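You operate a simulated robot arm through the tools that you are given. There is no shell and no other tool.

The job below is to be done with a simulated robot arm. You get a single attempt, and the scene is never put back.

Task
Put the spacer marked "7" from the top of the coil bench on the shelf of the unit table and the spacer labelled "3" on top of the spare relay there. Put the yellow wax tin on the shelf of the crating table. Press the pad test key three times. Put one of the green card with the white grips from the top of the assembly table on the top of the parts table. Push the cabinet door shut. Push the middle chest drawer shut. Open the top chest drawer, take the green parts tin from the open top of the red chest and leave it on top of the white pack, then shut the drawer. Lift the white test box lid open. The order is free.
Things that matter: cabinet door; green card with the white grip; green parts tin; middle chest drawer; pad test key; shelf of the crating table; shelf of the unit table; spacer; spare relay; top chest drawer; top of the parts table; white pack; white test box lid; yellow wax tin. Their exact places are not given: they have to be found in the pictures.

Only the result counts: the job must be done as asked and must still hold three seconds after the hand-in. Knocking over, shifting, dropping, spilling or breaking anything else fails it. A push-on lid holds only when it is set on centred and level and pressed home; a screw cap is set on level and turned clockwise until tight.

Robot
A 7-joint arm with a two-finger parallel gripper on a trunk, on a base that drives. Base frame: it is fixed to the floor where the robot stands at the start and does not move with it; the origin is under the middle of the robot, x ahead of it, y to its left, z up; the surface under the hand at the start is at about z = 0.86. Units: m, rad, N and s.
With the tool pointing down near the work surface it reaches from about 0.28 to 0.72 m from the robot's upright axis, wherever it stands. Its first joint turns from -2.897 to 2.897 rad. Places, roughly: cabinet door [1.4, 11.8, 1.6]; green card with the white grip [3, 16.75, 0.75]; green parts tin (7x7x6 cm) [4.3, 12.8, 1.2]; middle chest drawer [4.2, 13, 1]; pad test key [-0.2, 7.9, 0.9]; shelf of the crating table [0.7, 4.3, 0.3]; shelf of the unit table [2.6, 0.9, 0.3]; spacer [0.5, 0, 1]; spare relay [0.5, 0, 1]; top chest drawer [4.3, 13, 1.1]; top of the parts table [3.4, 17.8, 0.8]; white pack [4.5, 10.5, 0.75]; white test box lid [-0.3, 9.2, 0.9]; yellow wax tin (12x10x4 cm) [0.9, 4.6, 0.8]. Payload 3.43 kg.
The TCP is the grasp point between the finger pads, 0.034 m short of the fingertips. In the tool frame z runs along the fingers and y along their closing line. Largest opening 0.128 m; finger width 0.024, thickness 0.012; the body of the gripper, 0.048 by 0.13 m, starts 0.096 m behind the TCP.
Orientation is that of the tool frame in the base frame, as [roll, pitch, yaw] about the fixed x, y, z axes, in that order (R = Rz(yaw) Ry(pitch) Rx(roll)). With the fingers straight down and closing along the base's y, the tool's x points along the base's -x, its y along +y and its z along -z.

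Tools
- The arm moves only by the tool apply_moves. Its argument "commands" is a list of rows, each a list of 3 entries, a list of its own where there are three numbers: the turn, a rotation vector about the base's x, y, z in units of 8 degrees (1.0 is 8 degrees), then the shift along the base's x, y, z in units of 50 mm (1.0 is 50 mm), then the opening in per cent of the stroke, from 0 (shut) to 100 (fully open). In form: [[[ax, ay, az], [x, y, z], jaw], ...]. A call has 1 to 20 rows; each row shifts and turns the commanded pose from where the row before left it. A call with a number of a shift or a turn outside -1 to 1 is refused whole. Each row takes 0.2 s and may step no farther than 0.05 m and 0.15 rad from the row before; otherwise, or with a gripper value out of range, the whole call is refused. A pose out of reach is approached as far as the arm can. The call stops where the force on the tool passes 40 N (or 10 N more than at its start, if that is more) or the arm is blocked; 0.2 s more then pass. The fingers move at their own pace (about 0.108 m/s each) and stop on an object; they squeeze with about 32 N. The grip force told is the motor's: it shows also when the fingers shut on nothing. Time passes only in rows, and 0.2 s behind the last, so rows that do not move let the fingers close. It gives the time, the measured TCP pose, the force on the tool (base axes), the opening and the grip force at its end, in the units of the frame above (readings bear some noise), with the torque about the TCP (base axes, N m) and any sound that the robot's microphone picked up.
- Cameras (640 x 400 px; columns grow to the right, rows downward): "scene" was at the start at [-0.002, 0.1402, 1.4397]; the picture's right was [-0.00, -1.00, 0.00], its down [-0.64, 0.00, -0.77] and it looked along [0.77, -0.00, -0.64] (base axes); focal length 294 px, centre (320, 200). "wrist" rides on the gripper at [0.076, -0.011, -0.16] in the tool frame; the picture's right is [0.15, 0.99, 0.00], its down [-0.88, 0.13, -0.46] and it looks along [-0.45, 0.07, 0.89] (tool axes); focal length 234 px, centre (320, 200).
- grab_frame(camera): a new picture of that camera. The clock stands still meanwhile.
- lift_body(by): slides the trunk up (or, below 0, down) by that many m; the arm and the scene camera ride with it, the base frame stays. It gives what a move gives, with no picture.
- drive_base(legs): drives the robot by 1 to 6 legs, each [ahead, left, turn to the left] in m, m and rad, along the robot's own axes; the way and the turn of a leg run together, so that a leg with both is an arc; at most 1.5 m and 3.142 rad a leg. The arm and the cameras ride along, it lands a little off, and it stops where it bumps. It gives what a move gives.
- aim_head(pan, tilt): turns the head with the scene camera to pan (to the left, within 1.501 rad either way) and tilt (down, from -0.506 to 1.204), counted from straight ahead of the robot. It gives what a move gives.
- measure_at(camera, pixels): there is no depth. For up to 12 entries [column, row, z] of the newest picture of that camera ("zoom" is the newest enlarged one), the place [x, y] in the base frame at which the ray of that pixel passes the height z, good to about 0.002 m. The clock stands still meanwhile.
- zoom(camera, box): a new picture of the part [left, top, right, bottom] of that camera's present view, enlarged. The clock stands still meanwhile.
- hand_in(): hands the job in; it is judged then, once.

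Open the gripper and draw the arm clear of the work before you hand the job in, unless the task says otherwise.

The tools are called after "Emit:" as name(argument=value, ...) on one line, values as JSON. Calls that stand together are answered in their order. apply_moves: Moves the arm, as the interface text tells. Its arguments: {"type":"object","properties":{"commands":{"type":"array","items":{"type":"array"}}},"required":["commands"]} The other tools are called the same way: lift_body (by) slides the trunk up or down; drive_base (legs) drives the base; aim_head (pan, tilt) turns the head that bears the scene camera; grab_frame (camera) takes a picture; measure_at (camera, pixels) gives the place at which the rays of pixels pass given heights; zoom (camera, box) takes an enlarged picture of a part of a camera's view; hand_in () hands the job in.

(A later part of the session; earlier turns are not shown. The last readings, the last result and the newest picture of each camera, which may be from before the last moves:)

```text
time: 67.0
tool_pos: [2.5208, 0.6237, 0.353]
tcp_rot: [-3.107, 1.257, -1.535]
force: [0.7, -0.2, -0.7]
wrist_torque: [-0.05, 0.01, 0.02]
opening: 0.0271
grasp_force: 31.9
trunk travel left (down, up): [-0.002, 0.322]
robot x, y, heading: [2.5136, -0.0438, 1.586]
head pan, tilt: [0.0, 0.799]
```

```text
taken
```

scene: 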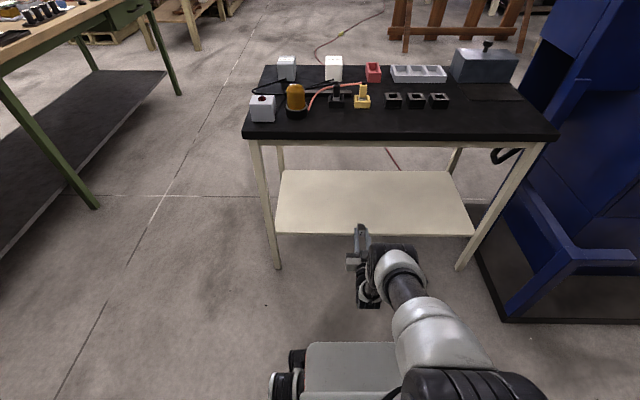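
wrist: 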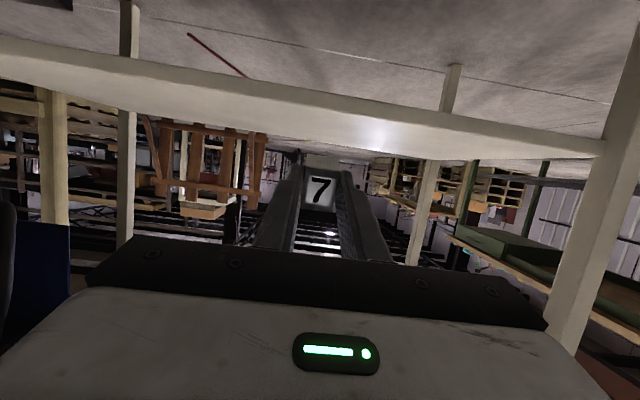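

At ~18° below level, z 0.353 is reached. I raise a bit, go forward over the shelf to y≈0.80 and look.

Emit:
apply_moves(commands=[[[0, 0, 0], [0, 0, 0.4], 0], [[0, 0, 0], [0, 0.7, 0], 0], [[0, 0, 0], [0, 0.7, 0], 0], [[0, 0, 0], [0, 0.7, 0], 0], [[0, 0, 0], [0, 0.7, 0], 0], [[0, 0, 0], [0, 0.7, 0], 0], [[0, 0, 0], [0, 0, 0], 0]])

Emit:
grab_frame(camera="wrist")

Emit:
zoom(camera="scene", box=[260, 150, 500, 320])

```text
time: 68.6
tool_pos: [2.5279, 0.7414, 0.392]
tcp_rot: [-3.11, 1.257, -1.534]
force: [-0.1, -0.1, -0.6]
wrist_torque: [-0.02, 0.01, 0.03]
opening: 0.027
grasp_force: 32.0
out of reach, approached as far as the arm can: row 4, 5, 6
trunk travel left (down, up): [-0.002, 0.322]
robot x, y, heading: [2.5111, -0.047, 1.587]
head pan, tilt: [0.0, 0.799]
```

```text
taken
```

wrist: 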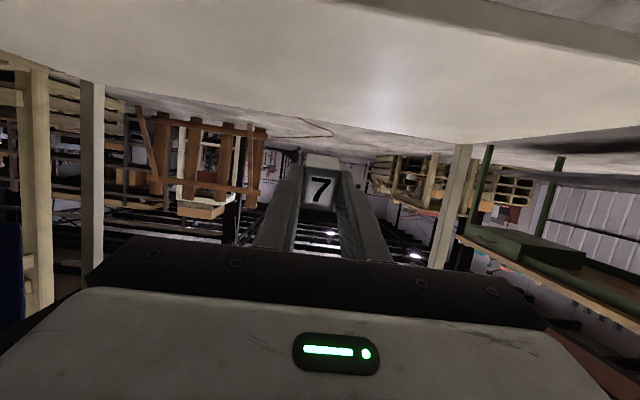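

```text
2.35 times, centred on (380, 235) of scene
```

zoom: 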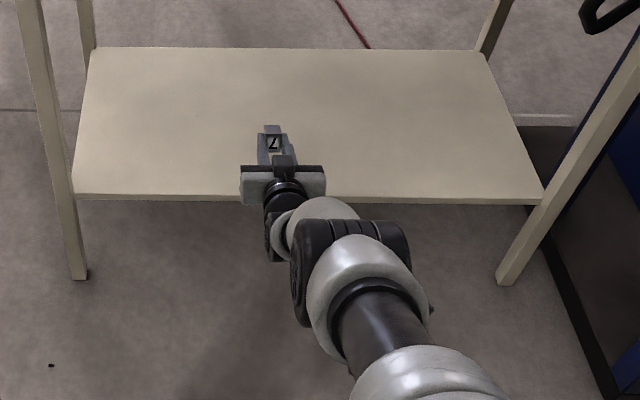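

Reach limit at y≈0.74. I drive the base ahead 0.1 m (its front is still ~0.3 m short of the legs), the hand riding above the shelf.

Emit:
drive_base(legs=[[0.1, 0, 0]])

Emit:
apply_moves(commands=[[[0, 0, 0], [0, -0.5, -0.3], 0], [[0, 0, 0], [0, 0, -0.3], 0], [[0, 0, 0], [0, 0, 0], 0]])

Emit:
zoom(camera="scene", box=[260, 150, 500, 320])

Emit:
grab_frame(camera="wrist")

```text
time: 69.8
tool_pos: [2.5276, 0.839, 0.3919]
tcp_rot: [-3.109, 1.255, -1.54]
force: [-0.5, 0.3, -1.6]
wrist_torque: [0.02, 0.01, 0.02]
opening: 0.0273
grasp_force: 32.2
trunk travel left (down, up): [-0.002, 0.322]
robot x, y, heading: [2.5159, 0.0545, 1.585]
head pan, tilt: [0.0, 0.799]
```

```text
time: 70.6
tool_pos: [2.5286, 0.8122, 0.3695]
tcp_rot: [-3.107, 1.257, -1.54]
force: [-0.2, 0.3, -0.4]
wrist_torque: [0.0, -0.03, -0.01]
opening: 0.0273
grasp_force: 32.5
out of reach, approached as far as the arm can: row 2
trunk travel left (down, up): [-0.002, 0.322]
robot x, y, heading: [2.5126, 0.0513, 1.582]
head pan, tilt: [0.0, 0.799]
```

```text
2.35 times, centred on (380, 235) of scene
```

zoom: 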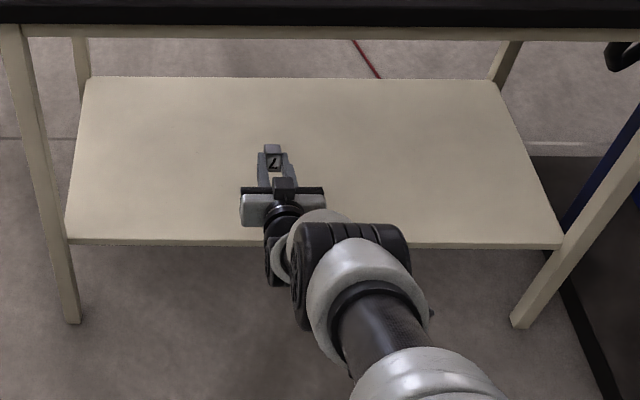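

```text
taken
```

wrist: 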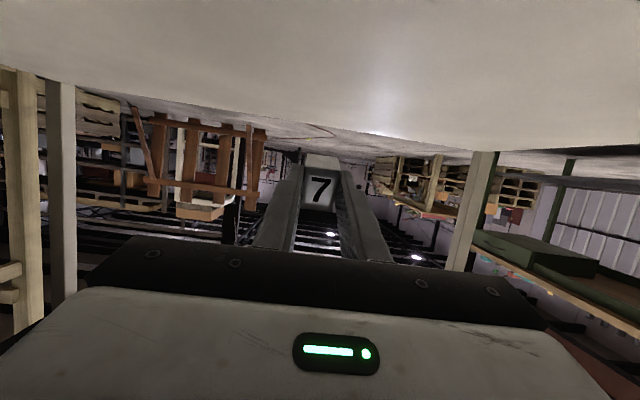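

Still 3–4 cm above the shelf. I draw back a bit and lower further in small steps.

Emit:
apply_moves(commands=[[[0, 0, 0], [0, -0.6, 0], 0], [[0, 0, 0], [0, 0, -0.3], 0], [[0, 0, 0], [0, 0, -0.1], 0], [[0, 0, 0], [0, 0, -0.1], 0], [[0, 0, 0], [0, 0, -0.1], 0], [[0, 0, 0], [0, 0, -0.1], 0], [[0, 0, 0], [0, 0, 0], 0]])

Emit:
grab_frame(camera="wrist")

```text
time: 72.2
tool_pos: [2.5268, 0.7849, 0.3531]
tcp_rot: [-3.108, 1.256, -1.54]
force: [-0.2, 0.4, -0.5]
wrist_torque: [0.02, -0.01, 0.03]
opening: 0.0272
grasp_force: 31.9
out of reach, approached as far as the arm can: row 3, 4, 5, 6
trunk travel left (down, up): [-0.002, 0.322]
robot x, y, heading: [2.5169, 0.052, 1.58]
head pan, tilt: [0.0, 0.799]
```

```text
taken
```

wrist: 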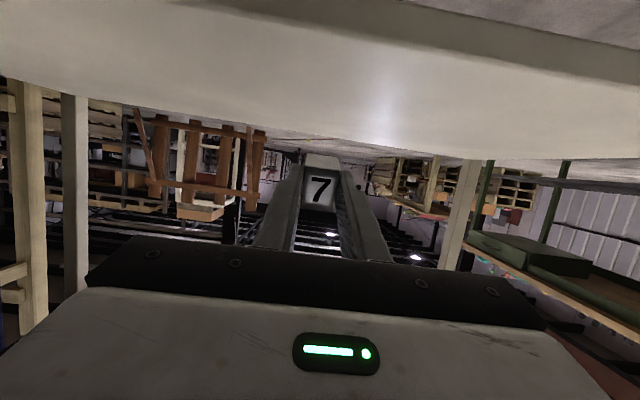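

I drive the base 0.05 m further and draw the hand back the same amount, which should allow a lower reach.

Emit:
drive_base(legs=[[0.05, 0, 0]])

Emit:
apply_moves(commands=[[[0, 0, 0], [0, -0.9, 0], 0], [[0, 0, 0], [0, 0, -0.2], 0], [[0, 0, 0], [0, 0, -0.1], 0], [[0, 0, 0], [0, 0, 0], 0]])

Emit:
grab_frame(camera="wrist")

Emit:
zoom(camera="scene", box=[260, 150, 500, 320])

```text
time: 73.1
tool_pos: [2.527, 0.8313, 0.353]
tcp_rot: [-3.108, 1.256, -1.538]
force: [-0.3, -0.1, -1.3]
wrist_torque: [0.04, -0.02, -0.01]
opening: 0.0272
grasp_force: 31.6
trunk travel left (down, up): [-0.002, 0.322]
robot x, y, heading: [2.5109, 0.1015, 1.583]
head pan, tilt: [0.0, 0.799]
```

```text
time: 74.1
tool_pos: [2.5273, 0.7866, 0.3373]
tcp_rot: [-3.108, 1.257, -1.54]
force: [0.3, -0.9, -1.3]
wrist_torque: [-0.01, -0.02, 0.0]
opening: 0.027
grasp_force: 32.0
trunk travel left (down, up): [-0.002, 0.322]
robot x, y, heading: [2.5144, 0.1038, 1.584]
head pan, tilt: [0.0, 0.799]
```

```text
taken
```

wrist: 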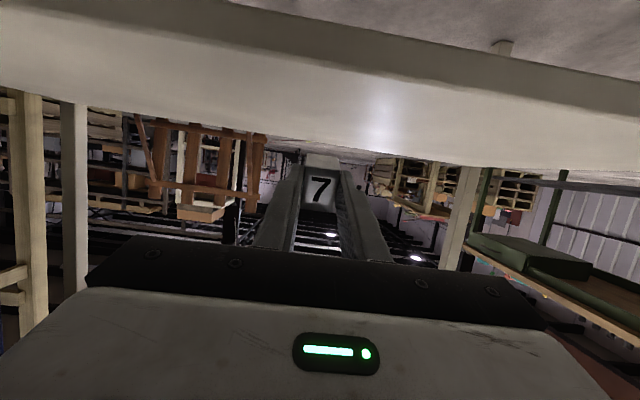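

```text
2.35 times, centred on (380, 235) of scene
```

zoom: 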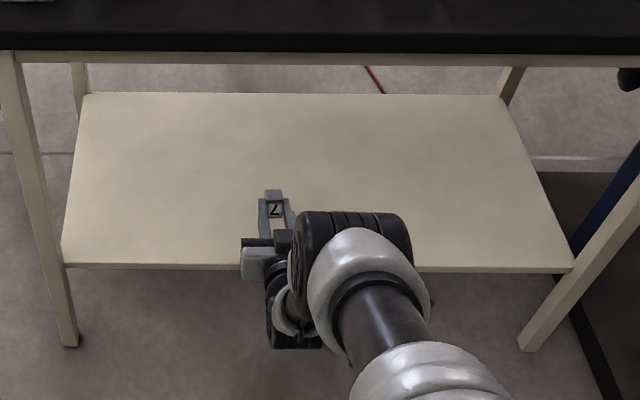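

z = 0.337, expected contact near 0.33. I step down 2 mm per row.

Emit:
apply_moves(commands=[[[0, 0, 0], [0, 0, -0.04], 0], [[0, 0, 0], [0, 0, -0.04], 0], [[0, 0, 0], [0, 0, -0.04], 0], [[0, 0, 0], [0, 0, -0.04], 0], [[0, 0, 0], [0, 0, 0], 0]])

```text
time: 75.3
tool_pos: [2.5266, 0.7851, 0.3327]
tcp_rot: [-3.11, 1.256, -1.541]
force: [0.3, 0.4, -1.8]
wrist_torque: [-0.04, 0.01, 0.04]
opening: 0.0273
grasp_force: 32.4
trunk travel left (down, up): [-0.002, 0.322]
robot x, y, heading: [2.5098, 0.0993, 1.586]
head pan, tilt: [0.0, 0.799]
```

No contact yet; continue stepping down.

Emit:
apply_moves(commands=[[[0, 0, 0], [0, 0, -0.04], 0], [[0, 0, 0], [0, 0, -0.04], 0], [[0, 0, 0], [0, 0, -0.04], 0], [[0, 0, 0], [0, 0, -0.04], 0], [[0, 0, 0], [0, 0, 0], 0]])

Emit:
zoom(camera="scene", box=[320, 210, 400, 270])

```text
time: 76.5
tool_pos: [2.5267, 0.7864, 0.3326]
tcp_rot: [-3.107, 1.256, -1.538]
force: [-0.2, 0.1, -1.2]
wrist_torque: [-0.04, 0.03, -0.04]
opening: 0.0272
grasp_force: 32.1
out of reach, approached as far as the arm can: row 1, 3
trunk travel left (down, up): [-0.002, 0.322]
robot x, y, heading: [2.5127, 0.1036, 1.584]
head pan, tilt: [0.0, 0.799]
```

```text
6.67 times, centred on (360, 240) of scene
```

zoom: 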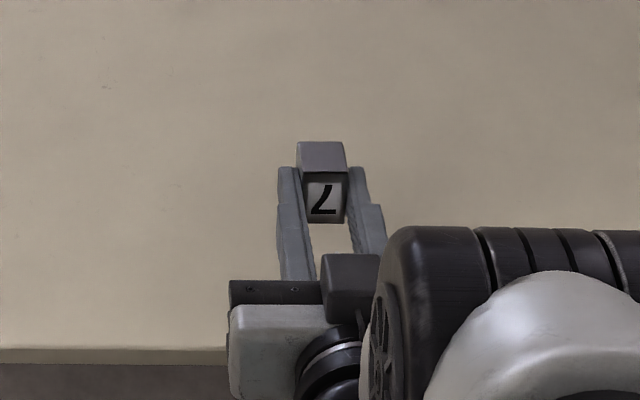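

I draw back 2 cm and keep stepping down.

Emit:
apply_moves(commands=[[[0, 0, 0], [0, -0.4, 0], 0], [[0, 0, 0], [0, 0, -0.04], 0], [[0, 0, 0], [0, 0, -0.04], 0], [[0, 0, 0], [0, 0, -0.04], 0], [[0, 0, 0], [0, 0, -0.04], 0], [[0, 0, 0], [0, 0, 0], 0]])

```text
time: 77.9
tool_pos: [2.5273, 0.7663, 0.3249]
tcp_rot: [-3.11, 1.256, -1.539]
force: [0.6, 0.5, -0.9]
wrist_torque: [0.0, 0.01, -0.04]
opening: 0.0275
grasp_force: 32.2
trunk travel left (down, up): [-0.002, 0.322]
robot x, y, heading: [2.5133, 0.103, 1.58]
head pan, tilt: [0.0, 0.799]
```

Still no contact; continue stepping down.

Emit:
apply_moves(commands=[[[0, 0, 0], [0, 0, -0.04], 0], [[0, 0, 0], [0, 0, -0.04], 0], [[0, 0, 0], [0, 0, -0.04], 0], [[0, 0, 0], [0, 0, -0.04], 0], [[0, 0, 0], [0, 0, 0], 0]])

Emit:
zoom(camera="scene", box=[320, 210, 400, 270])

Emit:
grab_frame(camera="wrist")

```text
time: 79.1
tool_pos: [2.5265, 0.7667, 0.3246]
tcp_rot: [-3.109, 1.256, -1.539]
force: [-0.4, -0.5, -0.4]
wrist_torque: [-0.01, -0.01, -0.04]
opening: 0.0271
grasp_force: 32.1
out of reach, approached as far as the arm can: row 1, 3
trunk travel left (down, up): [-0.002, 0.322]
robot x, y, heading: [2.5153, 0.0988, 1.584]
head pan, tilt: [0.0, 0.799]
```

```text
6.67 times, centred on (360, 240) of scene
```

zoom: 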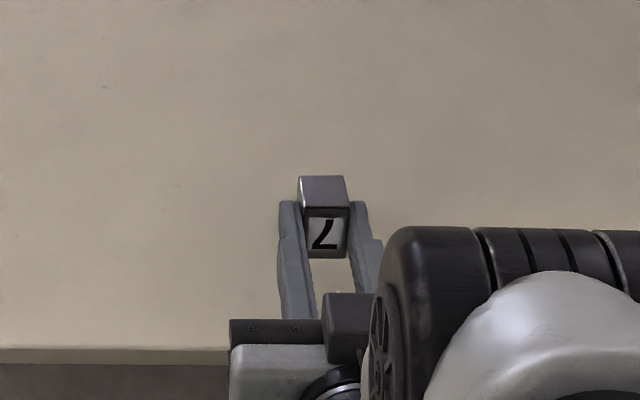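

```text
taken
```

wrist: 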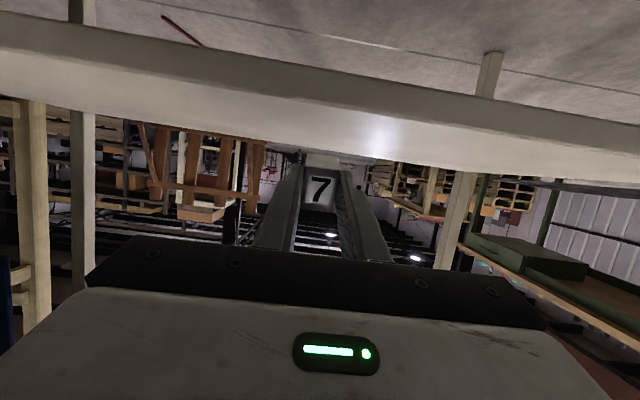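

I drive 0.05 m closer once more and draw the hand back, to gain lower reach.

Emit:
drive_base(legs=[[0.05, 0, 0]])

Emit:
apply_moves(commands=[[[0, 0, 0], [0, -0.8, 0], 0], [[0, 0, 0], [0, 0, -0.04], 0], [[0, 0, 0], [0, 0, -0.04], 0], [[0, 0, 0], [0, 0, -0.04], 0], [[0, 0, 0], [0, 0, -0.04], 0], [[0, 0, 0], [0, 0, 0], 0]])

```text
time: 80.0
tool_pos: [2.5244, 0.8144, 0.3238]
tcp_rot: [-3.11, 1.257, -1.537]
force: [0.0, 0.9, 0.8]
wrist_torque: [0.01, 0.03, 0.01]
opening: 0.0273
grasp_force: 31.9
trunk travel left (down, up): [-0.002, 0.322]
robot x, y, heading: [2.5107, 0.1477, 1.584]
head pan, tilt: [0.0, 0.799]
```

```text
time: 81.4
tool_pos: [2.5254, 0.7747, 0.318]
tcp_rot: [-3.11, 1.256, -1.537]
force: [0.6, -0.8, -0.6]
wrist_torque: [-0.01, -0.01, -0.04]
opening: 0.0272
grasp_force: 31.6
trunk travel left (down, up): [-0.002, 0.322]
robot x, y, heading: [2.51, 0.1505, 1.582]
head pan, tilt: [0.0, 0.799]
```

No contact yet at 0.318; continue stepping.

Emit:
apply_moves(commands=[[[0, 0, 0], [0, 0, -0.04], 0], [[0, 0, 0], [0, 0, -0.04], 0], [[0, 0, 0], [0, 0, -0.04], 0], [[0, 0, 0], [0, 0, -0.04], 0], [[0, 0, 0], [0, 0, -0.04], 0], [[0, 0, 0], [0, 0, -0.04], 0], [[0, 0, 0], [0, 0, 0], 0]])

Emit:
zoom(camera="scene", box=[320, 210, 400, 270])

Emit:
grab_frame(camera="scene")

```text
time: 83.0
tool_pos: [2.5259, 0.7752, 0.3142]
tcp_rot: [-3.111, 1.257, -1.538]
force: [0.2, -0.6, -0.8]
wrist_torque: [-0.07, 0.0, -0.01]
opening: 0.0271
grasp_force: 31.8
out of reach, approached as far as the arm can: row 4, 6
trunk travel left (down, up): [-0.002, 0.322]
robot x, y, heading: [2.5194, 0.1473, 1.585]
head pan, tilt: [0.0, 0.799]
```

```text
6.67 times, centred on (360, 240) of scene
```

zoom: 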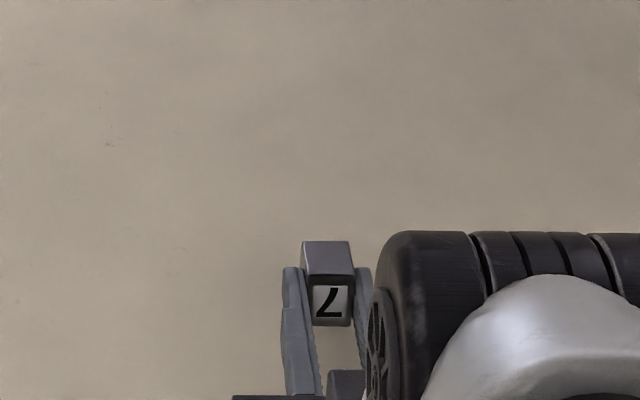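

```text
taken
```

scene: 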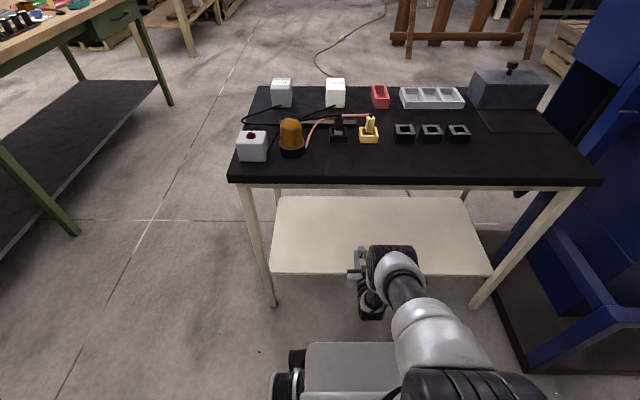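

I use the changed camera position to triangulate the shelf height from its front edge (row ~273).

Emit:
measure_at(camera="scene", pixels=[[300, 273, 0.3], [300, 273, 0.28], [300, 273, 0.26], [300, 273, 0.24], [450, 275, 0.26], [271, 305, 0], [474, 309, 0], [330, 197, 0.26]])

Emit:
zoom(camera="scene", box=[240, 180, 400, 320])

```text
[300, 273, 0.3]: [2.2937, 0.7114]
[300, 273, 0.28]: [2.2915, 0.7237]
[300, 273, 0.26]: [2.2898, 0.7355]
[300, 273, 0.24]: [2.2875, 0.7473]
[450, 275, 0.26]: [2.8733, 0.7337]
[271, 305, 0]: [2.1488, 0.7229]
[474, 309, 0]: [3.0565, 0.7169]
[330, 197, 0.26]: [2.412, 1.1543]
```

```text
2.86 times, centred on (320, 250) of scene
```

zoom: 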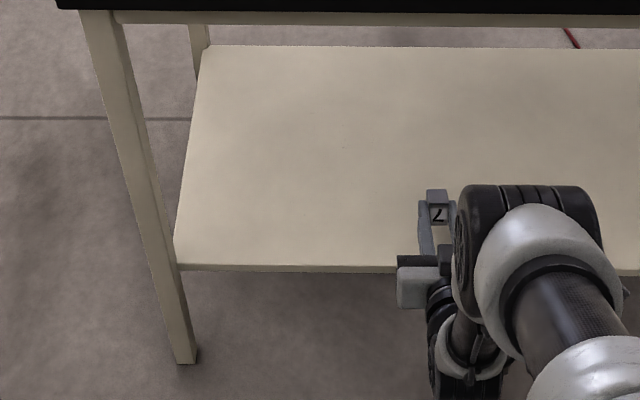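

No contact at spacer-bottom ≈0.284, so the shelf is a bit lower. I drive 0.06 m nearer again, draw the hand back and keep stepping down.

Emit:
drive_base(legs=[[0.06, 0, 0]])

Emit:
apply_moves(commands=[[[0, 0, 0], [0, -0.9, 0], 0], [[0, 0, 0], [0, 0, -0.04], 0], [[0, 0, 0], [0, 0, -0.04], 0], [[0, 0, 0], [0, 0, -0.04], 0], [[0, 0, 0], [0, 0, -0.04], 0], [[0, 0, 0], [0, 0, -0.04], 0], [[0, 0, 0], [0, 0, -0.04], 0], [[0, 0, 0], [0, 0, -0.04], 0], [[0, 0, 0], [0, 0, 0], 0]])

Emit:
grab_frame(camera="scene")

Emit:
grab_frame(camera="wrist")

```text
time: 84.0
tool_pos: [2.524, 0.8349, 0.3136]
tcp_rot: [-3.108, 1.257, -1.538]
force: [0.3, 0.0, -0.8]
wrist_torque: [-0.01, 0.0, 0.03]
opening: 0.0273
grasp_force: 32.0
trunk travel left (down, up): [-0.002, 0.322]
robot x, y, heading: [2.5086, 0.2085, 1.59]
head pan, tilt: [0.0, 0.799]
```

```text
time: 86.0
tool_pos: [2.5241, 0.7906, 0.3076]
tcp_rot: [-3.111, 1.254, -1.537]
force: [0.3, 1.4, -0.9]
wrist_torque: [-0.02, 0.0, 0.0]
opening: 0.0271
grasp_force: 31.9
out of reach, approached as far as the arm can: row 6, 8
trunk travel left (down, up): [-0.002, 0.322]
robot x, y, heading: [2.515, 0.2121, 1.586]
head pan, tilt: [0.0, 0.799]
```

```text
taken
```

scene: 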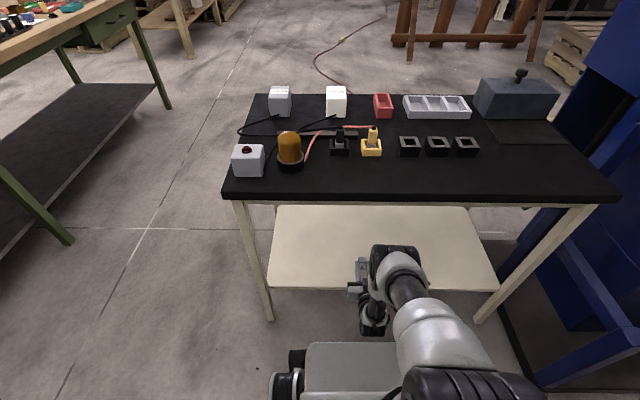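

```text
taken
```

wrist: 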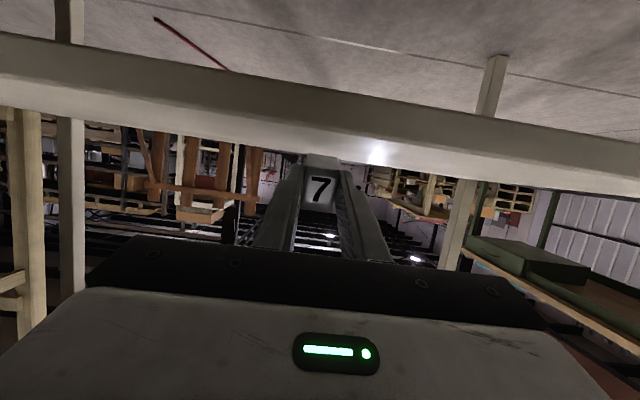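

The wrist camera now views the shelf at a grazing angle; I zoom to find its near and far edges and solve for its height.

Emit:
zoom(camera="wrist", box=[200, 40, 460, 200])

Emit:
measure_at(camera="wrist", pixels=[[420, 115, 0.27], [420, 115, 0.26], [420, 115, 0.25], [420, 115, 0.24], [420, 165, 0.27], [420, 165, 0.26], [420, 165, 0.25], [420, 165, 0.24]])

```text
2.46 times, centred on (330, 120) of wrist
```

zoom: 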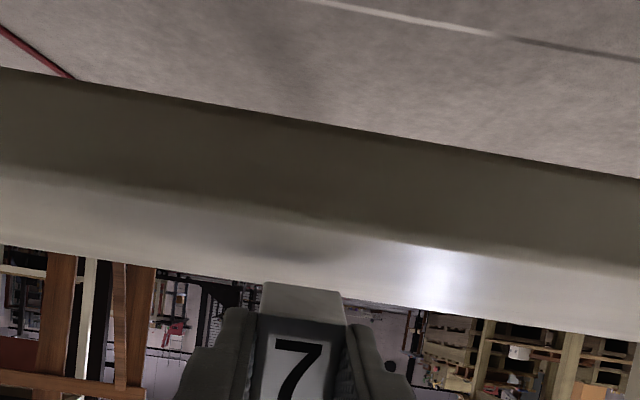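

```text
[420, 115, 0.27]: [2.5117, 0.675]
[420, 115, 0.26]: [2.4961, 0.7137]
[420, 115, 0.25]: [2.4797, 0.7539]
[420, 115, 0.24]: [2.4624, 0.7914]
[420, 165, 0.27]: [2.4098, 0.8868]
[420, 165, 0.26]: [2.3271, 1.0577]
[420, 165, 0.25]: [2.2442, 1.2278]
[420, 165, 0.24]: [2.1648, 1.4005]
```

The near top edge is at wrist (330,130) and far edge (330,158). I measure both at several heights.

Emit:
measure_at(camera="wrist", pixels=[[330, 130.2, 0.27], [330, 130.2, 0.265], [330, 130.2, 0.26], [330, 130.2, 0.255], [330, 157.9, 0.27], [330, 157.9, 0.265], [330, 157.9, 0.26], [330, 157.9, 0.255], [330, 92.8, 0.24], [330, 92.8, 0.23], [330, 92.8, 0.22]])

```text
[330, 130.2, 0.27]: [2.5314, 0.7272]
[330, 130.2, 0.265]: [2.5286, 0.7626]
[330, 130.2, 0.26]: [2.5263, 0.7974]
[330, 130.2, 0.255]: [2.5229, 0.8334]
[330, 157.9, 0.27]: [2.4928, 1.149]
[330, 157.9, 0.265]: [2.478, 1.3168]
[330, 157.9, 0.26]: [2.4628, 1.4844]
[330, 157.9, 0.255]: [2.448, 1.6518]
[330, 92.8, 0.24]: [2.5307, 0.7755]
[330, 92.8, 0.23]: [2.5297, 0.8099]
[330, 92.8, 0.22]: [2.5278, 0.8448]
```

Both edges agree at shelf z ≈ 0.270 (front edge y≈0.728). The spacer's low edge is ~7 mm above it; I draw back 15 mm and step down.

Emit:
apply_moves(commands=[[[0, 0, 0], [0, -0.3, 0], 0], [[0, 0, 0], [0, 0, -0.04], 0], [[0, 0, 0], [0, 0, -0.03], 0], [[0, 0, 0], [0, 0, -0.03], 0], [[0, 0, 0], [0, 0, -0.03], 0], [[0, 0, 0], [0, 0, 0], 0]])

```text
time: 87.4
tool_pos: [2.526, 0.7739, 0.3072]
tcp_rot: [-3.112, 1.255, -1.536]
force: [0.4, -0.4, -1.4]
wrist_torque: [-0.04, 0.02, 0.0]
opening: 0.0274
grasp_force: 32.5
out of reach, approached as far as the arm can: row 3
trunk travel left (down, up): [-0.002, 0.322]
robot x, y, heading: [2.5132, 0.2087, 1.584]
head pan, tilt: [0.0, 0.799]
```

Pulling back no longer helps; I tilt the tool 8° more downward, which lowers the spacer tip ~4 mm, then step.

Emit:
apply_moves(commands=[[[-0.5, 0, 0], [0, 0, 0], 0], [[-0.5, 0, 0], [0, 0, 0], 0], [[0, 0, 0], [0, 0, -0.03], 0], [[0, 0, 0], [0, 0, -0.03], 0], [[0, 0, 0], [0, 0, 0], 0]])

```text
time: 88.6
tool_pos: [2.5239, 0.7726, 0.3044]
tcp_rot: [-3.123, 1.125, -1.546]
force: [-2.9, -11.5, 24.4]
wrist_torque: [0.31, 0.28, 0.09]
opening: 0.027
grasp_force: 31.9
trunk travel left (down, up): [-0.002, 0.322]
robot x, y, heading: [2.5121, 0.2083, 1.59]
head pan, tilt: [0.0, 0.799]
```

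Contact (24 N). I ease 1 mm up, open the fingers, wait, and look.

Emit:
apply_moves(commands=[[[0, 0, 0], [0, 0, 0.03], 0], [[0, 0, 0], [0, 0, 0], 40], [[0, 0, 0], [0, 0, 0], 40], [[0, 0, 0], [0, 0, 0], 40], [[0, 0, 0], [0, 0, 0], 40]])

Emit:
grab_frame(camera="wrist")

Emit:
zoom(camera="scene", box=[320, 230, 400, 300])

```text
time: 89.8
tool_pos: [2.524, 0.772, 0.305]
tcp_rot: [-3.119, 1.116, -1.55]
force: [0.5, -1.2, -0.4]
wrist_torque: [-0.03, 0.0, -0.01]
opening: 0.0511
grasp_force: 0.1
trunk travel left (down, up): [-0.002, 0.322]
robot x, y, heading: [2.5129, 0.212, 1.587]
head pan, tilt: [0.0, 0.799]
```

```text
taken
```

wrist: 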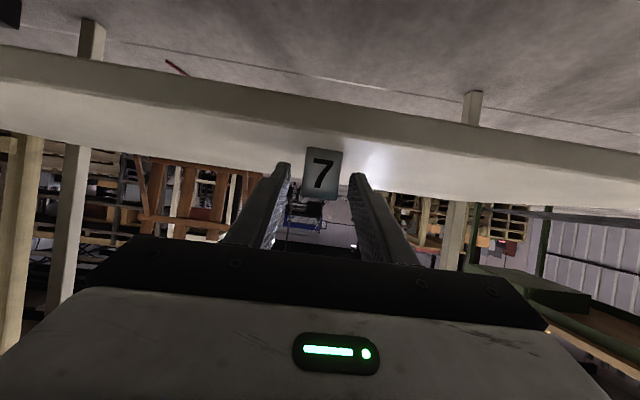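

```text
5.71 times, centred on (360, 265) of scene
```

zoom: 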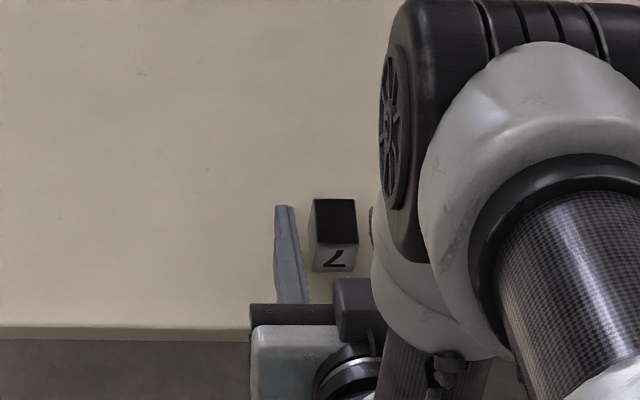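

Spacer 7 rests flat on the shelf. I back the base straight out, then raise and re-level the hand.

Emit:
drive_base(legs=[[-0.35, 0, 0]])

Emit:
zoom(camera="scene", box=[240, 100, 480, 260])

```text
time: 92.1
tool_pos: [2.53, 0.415, 0.3035]
tcp_rot: [-3.118, 1.117, -1.547]
force: [0.0, -0.2, 0.1]
wrist_torque: [0.0, -0.03, 0.02]
opening: 0.0511
grasp_force: 0.1
trunk travel left (down, up): [-0.002, 0.322]
robot x, y, heading: [2.5171, -0.1491, 1.577]
head pan, tilt: [0.0, 0.799]
```

```text
2.50 times, centred on (360, 180) of scene
```

zoom: 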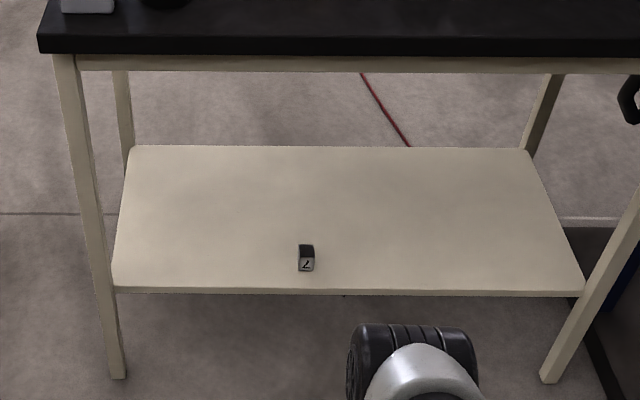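

Spacer 7 is on the shelf. I raise the arm and bring the tool back to pointing down.

Emit:
apply_moves(commands=[[[0, 0, 0], [0, 0, 0.95], 40], [[0, 0, 0], [0, 0, 0.95], 40], [[0, 0, 0], [0, 0, 0.95], 40], [[0, 0, 0], [0, 0, 0.95], 40], [[0, 0, 0], [0, 0, 0.95], 40], [[0, 0, 0], [0, 0, 0.95], 40], [[0, 0, 0], [0, 0, 0.95], 40], [[0, 0, 0], [0, 0, 0.95], 40], [[0, 0, 0], [0, 0, 0.95], 40], [[0, 0, 0], [0, 0, 0.95], 40], [[-1, 0, 0], [0, 0, 0.7], 40], [[-1, 0, 0], [0, 0, 0.7], 40], [[-1, 0, 0], [0, 0, 0.7], 40], [[-1, 0, 0], [0, 0, 0.7], 40], [[-1, 0, 0], [0, 0, 0.7], 40], [[-1, 0, 0], [0, 0, 0.7], 40], [[-1, 0, 0], [0, 0, 0], 40], [[-1, 0, 0], [0, 0, 0], 40], [[0, 0, 0], [0, 0, 0], 40]])

Emit:
aim_head(pan=1.0, tilt=0.3)

Emit:
grab_frame(camera="scene")

```text
time: 96.1
tool_pos: [2.5307, 0.4137, 0.988]
tcp_rot: [-3.14, -0.003, -1.559]
force: [0.7, -0.2, -0.3]
wrist_torque: [0.0, -0.01, 0.05]
opening: 0.0512
grasp_force: 0.0
trunk travel left (down, up): [-0.002, 0.322]
robot x, y, heading: [2.5164, -0.1492, 1.586]
head pan, tilt: [0.0, 0.799]
```

```text
time: 97.4
tool_pos: [2.5296, 0.4138, 0.9884]
tcp_rot: [-3.139, -0.001, -1.558]
force: [0.0, 0.1, 0.2]
wrist_torque: [-0.02, 0.01, 0.03]
opening: 0.0515
grasp_force: 0.1
trunk travel left (down, up): [-0.002, 0.322]
robot x, y, heading: [2.5188, -0.1479, 1.585]
head pan, tilt: [1.0, 0.3]
```

```text
taken
```

scene: 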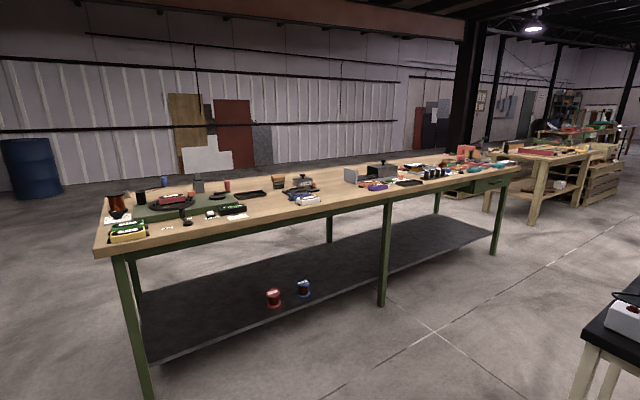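

I lift the trunk back to mid-height and look toward the crating table.

Emit:
lift_body(by=0.148)

Emit:
aim_head(pan=0.7, tilt=0.35)

Emit:
grab_frame(camera="scene")

Emit:
zoom(camera="scene", box=[120, 60, 480, 260])

```text
time: 99.1
tool_pos: [2.5309, 0.4141, 1.1333]
tcp_rot: [-3.14, -0.001, -1.561]
force: [0.3, 0.0, 0.1]
wrist_torque: [0.01, 0.03, -0.02]
opening: 0.0514
grasp_force: 0.0
trunk travel left (down, up): [-0.15, 0.174]
robot x, y, heading: [2.5202, -0.1456, 1.583]
head pan, tilt: [1.0, 0.3]
```

```text
time: 99.9
tool_pos: [2.5314, 0.4152, 1.1363]
tcp_rot: [-3.14, 0.0, -1.56]
force: [0.0, 1.5, -0.7]
wrist_torque: [0.02, 0.0, -0.01]
opening: 0.0513
grasp_force: 0.0
trunk travel left (down, up): [-0.15, 0.174]
robot x, y, heading: [2.5166, -0.1455, 1.584]
head pan, tilt: [0.7, 0.351]
```

```text
taken
```

scene: 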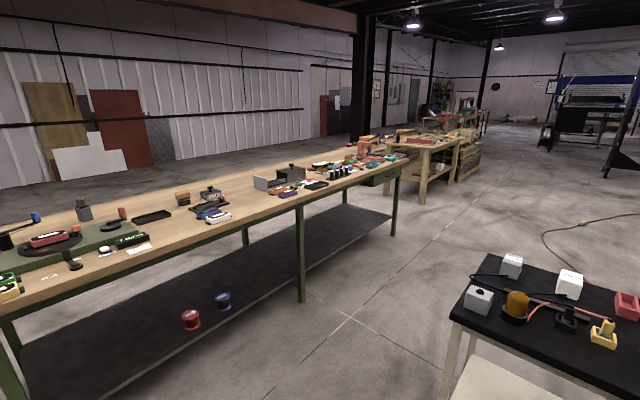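

```text
1.78 times, centred on (300, 160) of scene
```

zoom: 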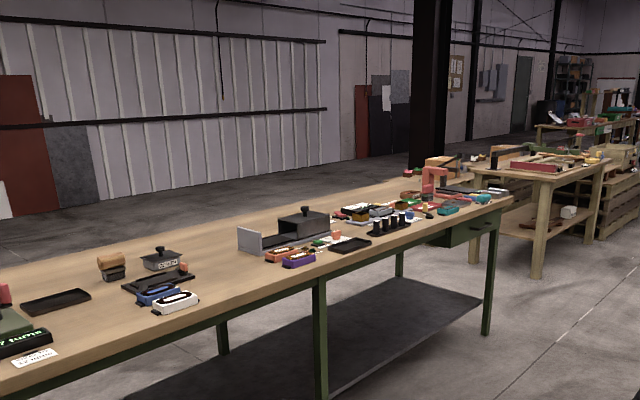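

Emit:
measure_at(camera="scene", pixels=[[397, 237, 0], [423, 203, 0], [453, 183, 0], [409, 160, 0.86], [441, 286, 0], [300, 302, 0], [456, 142, 0.8], [424, 148, 0.8]])

```text
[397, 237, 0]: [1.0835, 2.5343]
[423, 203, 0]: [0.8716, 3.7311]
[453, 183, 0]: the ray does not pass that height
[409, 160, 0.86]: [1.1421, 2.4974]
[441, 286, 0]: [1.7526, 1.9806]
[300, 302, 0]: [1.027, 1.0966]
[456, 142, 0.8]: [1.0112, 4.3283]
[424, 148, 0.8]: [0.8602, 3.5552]
```

The bench ends at y≈2.55 and the crating table begins at y≈3.6, x up to ~0.95. I drive left, then up the aisle between bench and unit table.

Emit:
drive_base(legs=[[0, 0.88, -0.013], [1.5, 0, 0], [1.5, 0, 0]])

Emit:
aim_head(pan=0.55, tilt=0.4)

Emit:
grab_frame(camera="scene")

```text
time: 122.7
tool_pos: [1.579, 3.4114, 1.1355]
tcp_rot: [-3.139, -0.001, -1.529]
force: [-0.1, -0.6, -0.3]
wrist_torque: [-0.02, 0.01, 0.0]
opening: 0.0511
grasp_force: 0.0
trunk travel left (down, up): [-0.15, 0.174]
robot x, y, heading: [1.5822, 2.8487, 1.613]
head pan, tilt: [0.7, 0.351]
```

```text
time: 123.4
tool_pos: [1.5773, 3.4111, 1.1361]
tcp_rot: [-3.141, -0.002, -1.528]
force: [-0.1, -0.6, 0.4]
wrist_torque: [0.03, -0.02, 0.03]
opening: 0.0511
grasp_force: 0.1
trunk travel left (down, up): [-0.15, 0.174]
robot x, y, heading: [1.5802, 2.8483, 1.617]
head pan, tilt: [0.55, 0.4]
```

```text
taken
```

scene: 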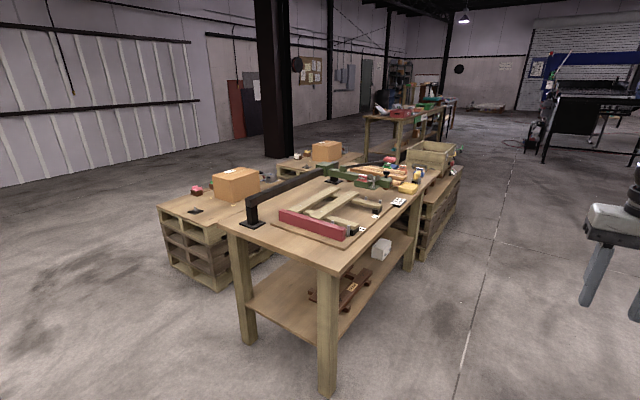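

Emit:
zoom(camera="scene", box=[220, 130, 480, 290])

Emit:
measure_at(camera="scene", pixels=[[323, 392, 0], [247, 343, 0], [406, 268, 0], [335, 277, 0.85], [228, 227, 0.85], [436, 172, 0.85], [335, 277, 0.8], [228, 227, 0.8], [436, 172, 0.8], [407, 189, 0.85], [337, 330, 0.3], [413, 235, 0.3]])

```text
2.46 times, centred on (350, 210) of scene
```

zoom: 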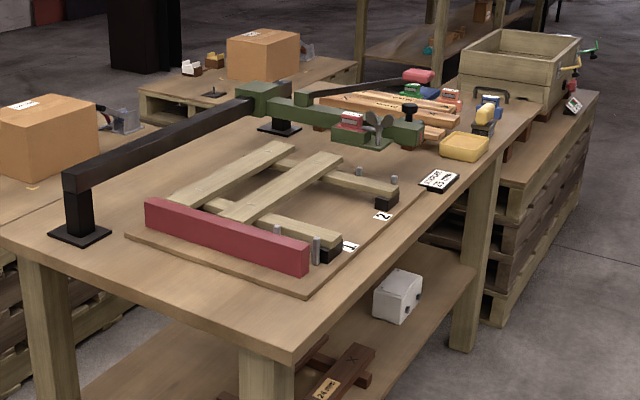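

```text
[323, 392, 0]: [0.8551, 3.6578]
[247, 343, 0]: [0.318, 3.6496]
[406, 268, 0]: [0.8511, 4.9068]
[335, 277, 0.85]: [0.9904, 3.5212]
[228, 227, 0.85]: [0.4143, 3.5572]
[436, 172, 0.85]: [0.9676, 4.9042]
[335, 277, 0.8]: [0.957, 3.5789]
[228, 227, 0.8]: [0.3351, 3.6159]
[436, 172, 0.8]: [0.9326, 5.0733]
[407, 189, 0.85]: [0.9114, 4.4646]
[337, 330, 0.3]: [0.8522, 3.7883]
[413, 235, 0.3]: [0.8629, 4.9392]
```

The yellow wax tin is at (407,189), near the table's aisle edge at about (0.9, 4.5). I drive alongside and turn to face the table.

Emit:
drive_base(legs=[[0.8, -0.1, 0], [0.8, -0.1, 0], [0, 0, 1.525]])

Emit:
aim_head(pan=0.0, tilt=0.7)

Emit:
grab_frame(camera="scene")

```text
time: 135.6
tool_pos: [1.1657, 4.5239, 1.1359]
tcp_rot: [-3.14, 0.001, -0.027]
force: [-1.0, -0.2, 0.1]
wrist_torque: [-0.02, -0.01, 0.01]
opening: 0.0513
grasp_force: 0.1
trunk travel left (down, up): [-0.15, 0.174]
robot x, y, heading: [1.7283, 4.4913, 3.116]
head pan, tilt: [0.55, 0.4]
```

```text
time: 136.5
tool_pos: [1.1669, 4.5223, 1.136]
tcp_rot: [-3.141, 0.0, -0.028]
force: [-0.7, 0.4, 0.3]
wrist_torque: [-0.01, 0.0, 0.02]
opening: 0.0513
grasp_force: 0.1
trunk travel left (down, up): [-0.15, 0.174]
robot x, y, heading: [1.7306, 4.4903, 3.123]
head pan, tilt: [0.0, 0.7]
```

```text
taken
```

scene: 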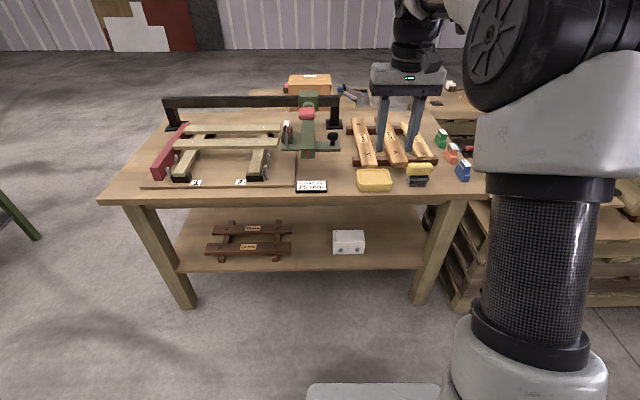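

I zoom on the yellow tin and on the shelf, and measure the table.

Emit:
zoom(camera="scene", box=[290, 150, 480, 210])

Emit:
zoom(camera="scene", box=[120, 190, 480, 320])

Emit:
measure_at(camera="scene", pixels=[[190, 309, 0], [415, 306, 0], [97, 204, 0.8], [97, 204, 0.77], [300, 200, 0.8], [300, 200, 0.77], [190, 271, 0.3], [415, 268, 0.3], [300, 270, 0.3], [336, 253, 0.3], [365, 253, 0.3], [290, 254, 0.3]])

```text
3.37 times, centred on (385, 180) of scene
```

zoom: 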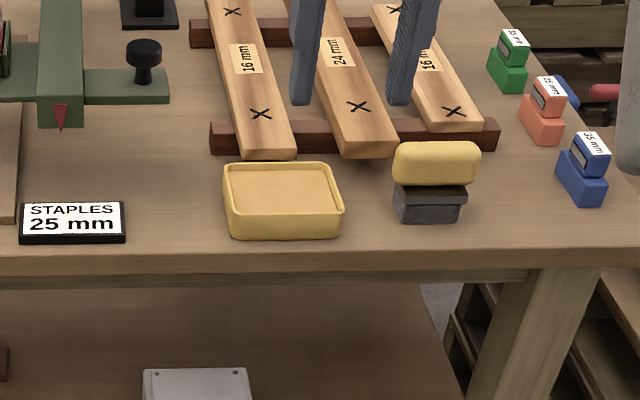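

```text
1.78 times, centred on (300, 255) of scene
```

zoom: 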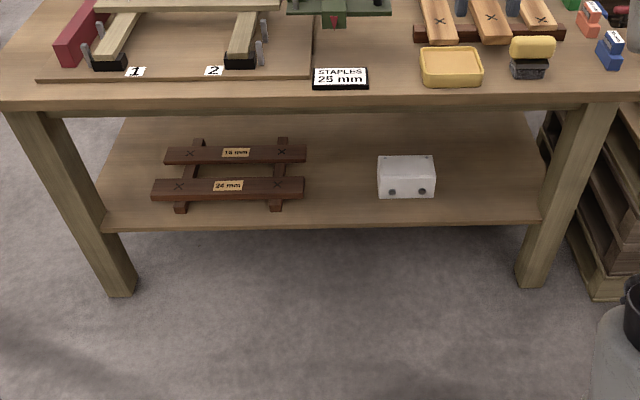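

```text
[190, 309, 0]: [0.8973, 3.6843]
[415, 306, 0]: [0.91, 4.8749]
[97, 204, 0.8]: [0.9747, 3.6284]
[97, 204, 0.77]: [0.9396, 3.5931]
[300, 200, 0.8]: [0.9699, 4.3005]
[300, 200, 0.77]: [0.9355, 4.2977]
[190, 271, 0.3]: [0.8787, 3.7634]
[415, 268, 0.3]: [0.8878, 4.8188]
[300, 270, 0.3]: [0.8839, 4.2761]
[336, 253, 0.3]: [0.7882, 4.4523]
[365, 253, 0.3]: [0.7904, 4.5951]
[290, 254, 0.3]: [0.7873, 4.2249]
```

The yellow tin is an open tray at (374,180) near the table edge; I zoom closer to fix its outline.

Emit:
zoom(camera="scene", box=[340, 155, 440, 205])

Emit:
measure_at(camera="scene", pixels=[[358, 191.3, 0.79], [390.3, 191, 0.79], [358, 191.3, 0.77], [390.3, 191, 0.77], [357, 182.4, 0.83], [392, 183, 0.83], [356.5, 169.9, 0.83], [389.5, 168.7, 0.83], [400, 186, 0.79], [350, 203, 0.79], [290, 200.7, 0.79]])

```text
6.40 times, centred on (390, 180) of scene
```

zoom: 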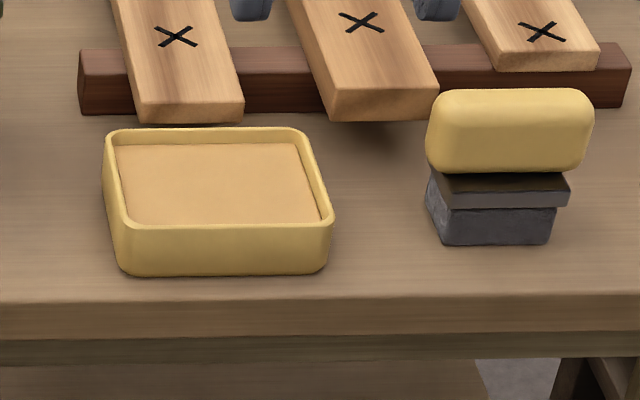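

```text
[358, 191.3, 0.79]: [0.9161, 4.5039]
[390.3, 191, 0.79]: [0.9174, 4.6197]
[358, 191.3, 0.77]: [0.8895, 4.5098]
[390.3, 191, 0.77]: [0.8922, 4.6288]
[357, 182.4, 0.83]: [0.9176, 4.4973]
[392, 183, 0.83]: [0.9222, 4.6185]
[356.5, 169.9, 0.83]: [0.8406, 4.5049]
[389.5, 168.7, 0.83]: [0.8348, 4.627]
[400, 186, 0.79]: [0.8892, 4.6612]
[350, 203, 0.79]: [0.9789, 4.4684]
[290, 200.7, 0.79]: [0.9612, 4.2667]
```

Table top is near z 0.78 and the tin is about 12 cm wide in y, centred near (0.86, 4.563). I move the wrist camera over it for a precise look.

Emit:
apply_moves(commands=[[[0, 0, 0], [-0.9, 0.2, 0], 100], [[0, 0, 0], [-0.9, 0.2, 0], 100], [[0, 0, 0], [-0.9, 0.2, 0], 100], [[0, 0, 0.2], [-0.5, 0.2, 0], 100], [[0, 0, 0], [0, 0, 0], 100]])

Emit:
grab_frame(camera="wrist")

```text
time: 137.7
tool_pos: [1.0586, 4.5642, 1.1234]
tcp_rot: [-3.14, 0.0, 0.0]
force: [0.1, -0.1, 0.1]
wrist_torque: [0.01, 0.0, 0.0]
opening: 0.1279
grasp_force: 0.0
out of reach, approached as far as the arm can: row 3, 4
trunk travel left (down, up): [-0.15, 0.174]
robot x, y, heading: [1.7281, 4.4855, 3.116]
head pan, tilt: [0.0, 0.7]
```

```text
taken
```

wrist: 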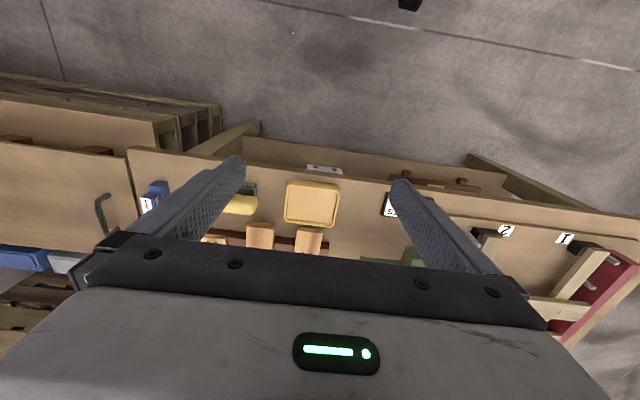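

The tin is at (313,203) in the wrist view; I zoom there and measure its edges.

Emit:
zoom(camera="wrist", box=[260, 165, 370, 235])

```text
5.71 times, centred on (315, 200) of wrist
```

zoom: 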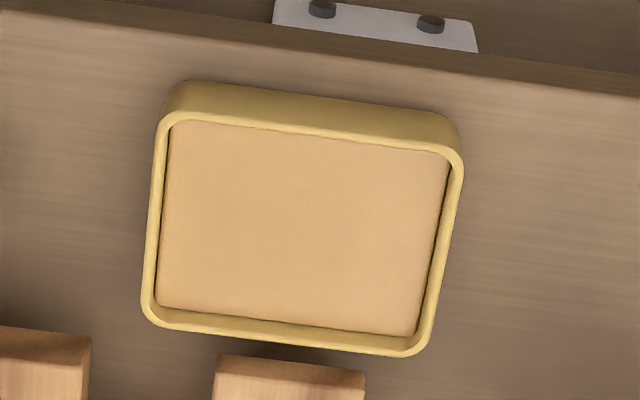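

I measure rim points in this zoom at z≈0.82 (rim) and 0.78 (base).

Emit:
measure_at(camera="zoom", pixels=[[157, 140, 0.82], [463, 180, 0.82], [143, 290, 0.82], [438, 320, 0.82], [300, 128, 0.82], [280, 342, 0.82], [180, 82, 0.78], [440, 112, 0.78], [100, 22, 0.78], [290, 355, 0.82], [290, 355, 0.8], [305, 95, 0.78]])

```text
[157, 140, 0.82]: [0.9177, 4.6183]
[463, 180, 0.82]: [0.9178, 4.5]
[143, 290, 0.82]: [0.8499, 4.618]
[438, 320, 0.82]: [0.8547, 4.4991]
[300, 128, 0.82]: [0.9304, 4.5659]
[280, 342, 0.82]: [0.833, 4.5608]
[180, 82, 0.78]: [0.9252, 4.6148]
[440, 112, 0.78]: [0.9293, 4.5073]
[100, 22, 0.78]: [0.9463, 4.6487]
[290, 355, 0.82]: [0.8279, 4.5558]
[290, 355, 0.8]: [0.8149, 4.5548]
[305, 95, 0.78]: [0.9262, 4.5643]
```

The two views disagree slightly about height, so I re-zoom the scene view and measure the same features through the zoom.

Emit:
zoom(camera="scene", box=[340, 155, 440, 205])

Emit:
measure_at(camera="zoom", pixels=[[220, 275, 0.78], [220, 275, 0.8], [220, 228, 0.82], [220, 228, 0.84], [210, 129, 0.82], [210, 129, 0.84], [107, 200, 0.82], [333, 222, 0.82], [60, 303, 0.78], [60, 303, 0.8], [560, 297, 0.78], [560, 297, 0.8]])

```text
6.40 times, centred on (390, 180) of scene
```

zoom: 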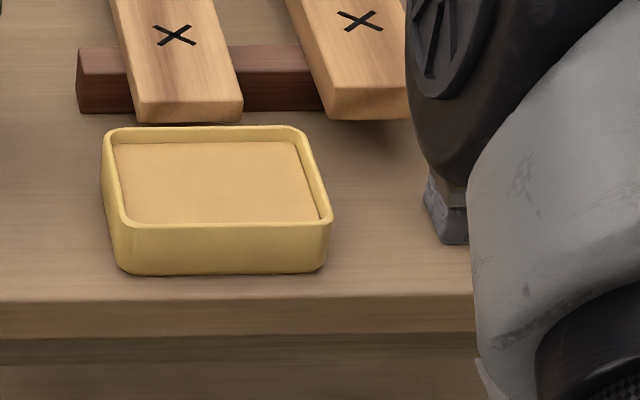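

```text
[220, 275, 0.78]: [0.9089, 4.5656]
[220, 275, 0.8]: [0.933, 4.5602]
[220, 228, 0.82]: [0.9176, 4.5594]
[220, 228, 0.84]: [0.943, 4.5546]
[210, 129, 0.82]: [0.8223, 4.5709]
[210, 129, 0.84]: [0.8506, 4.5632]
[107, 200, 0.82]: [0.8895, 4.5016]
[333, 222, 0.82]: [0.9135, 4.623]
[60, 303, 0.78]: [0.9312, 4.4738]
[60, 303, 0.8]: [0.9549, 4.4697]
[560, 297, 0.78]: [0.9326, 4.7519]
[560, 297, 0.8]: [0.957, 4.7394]
```

The tin: rim z≈0.84, centre ≈(0.893, 4.559), ~11.7 cm wide, table ≈0.80. I'll take it with a tilted, forward-pointing tool so it can be set level on the shelf: tilt now by 64°.

Emit:
apply_moves(commands=[[[0, 1, 0], [0, 0, 0], 100], [[0, 1, 0], [0, 0, 0], 100], [[0, 1, 0], [0, 0, 0], 100], [[0, 1, 0], [0, 0, 0], 100], [[0, 1, 0], [0, 0, 0], 100], [[0, 1, 0], [0, 0, 0], 100], [[0, 1, 0], [0, 0, 0], 100], [[0, 1, 0], [0, 0, 0], 100], [[0, 0, 0], [0.2, 0, -0.7], 100], [[0, 0, 0], [0.2, 0, -0.7], 100], [[0, 0, 0], [0.2, 0, -0.7], 100], [[0, 0, 0], [0, 0, 0], 100]])

Emit:
grab_frame(camera="scene")

Emit:
grab_frame(camera="wrist")

```text
time: 140.3
tool_pos: [1.0921, 4.5632, 1.0215]
tcp_rot: [-3.14, 1.116, 0.001]
force: [0.3, -0.2, -0.2]
wrist_torque: [-0.01, -0.01, 0.04]
opening: 0.128
grasp_force: 0.0
trunk travel left (down, up): [-0.15, 0.174]
robot x, y, heading: [1.7307, 4.4935, 3.117]
head pan, tilt: [0.0, 0.7]
```

```text
taken
```

scene: 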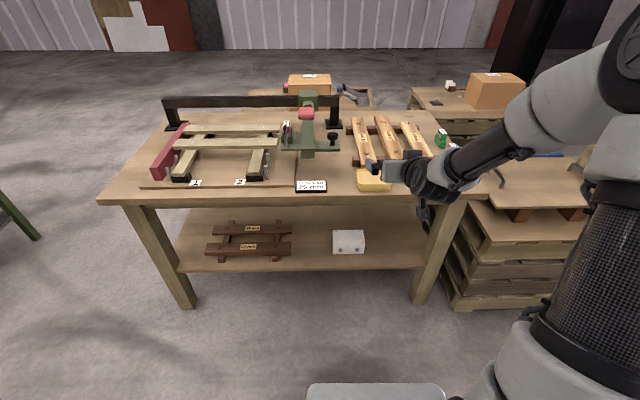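

```text
taken
```

wrist: 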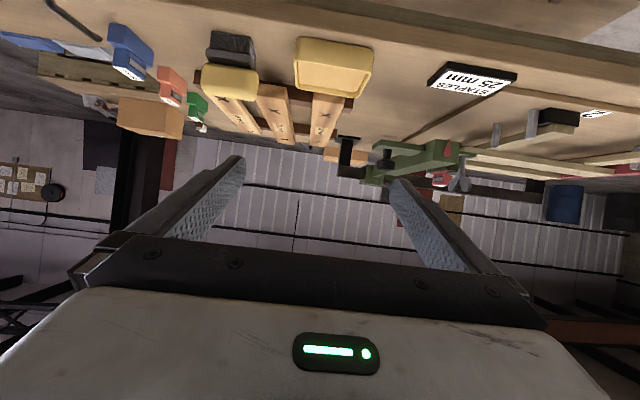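

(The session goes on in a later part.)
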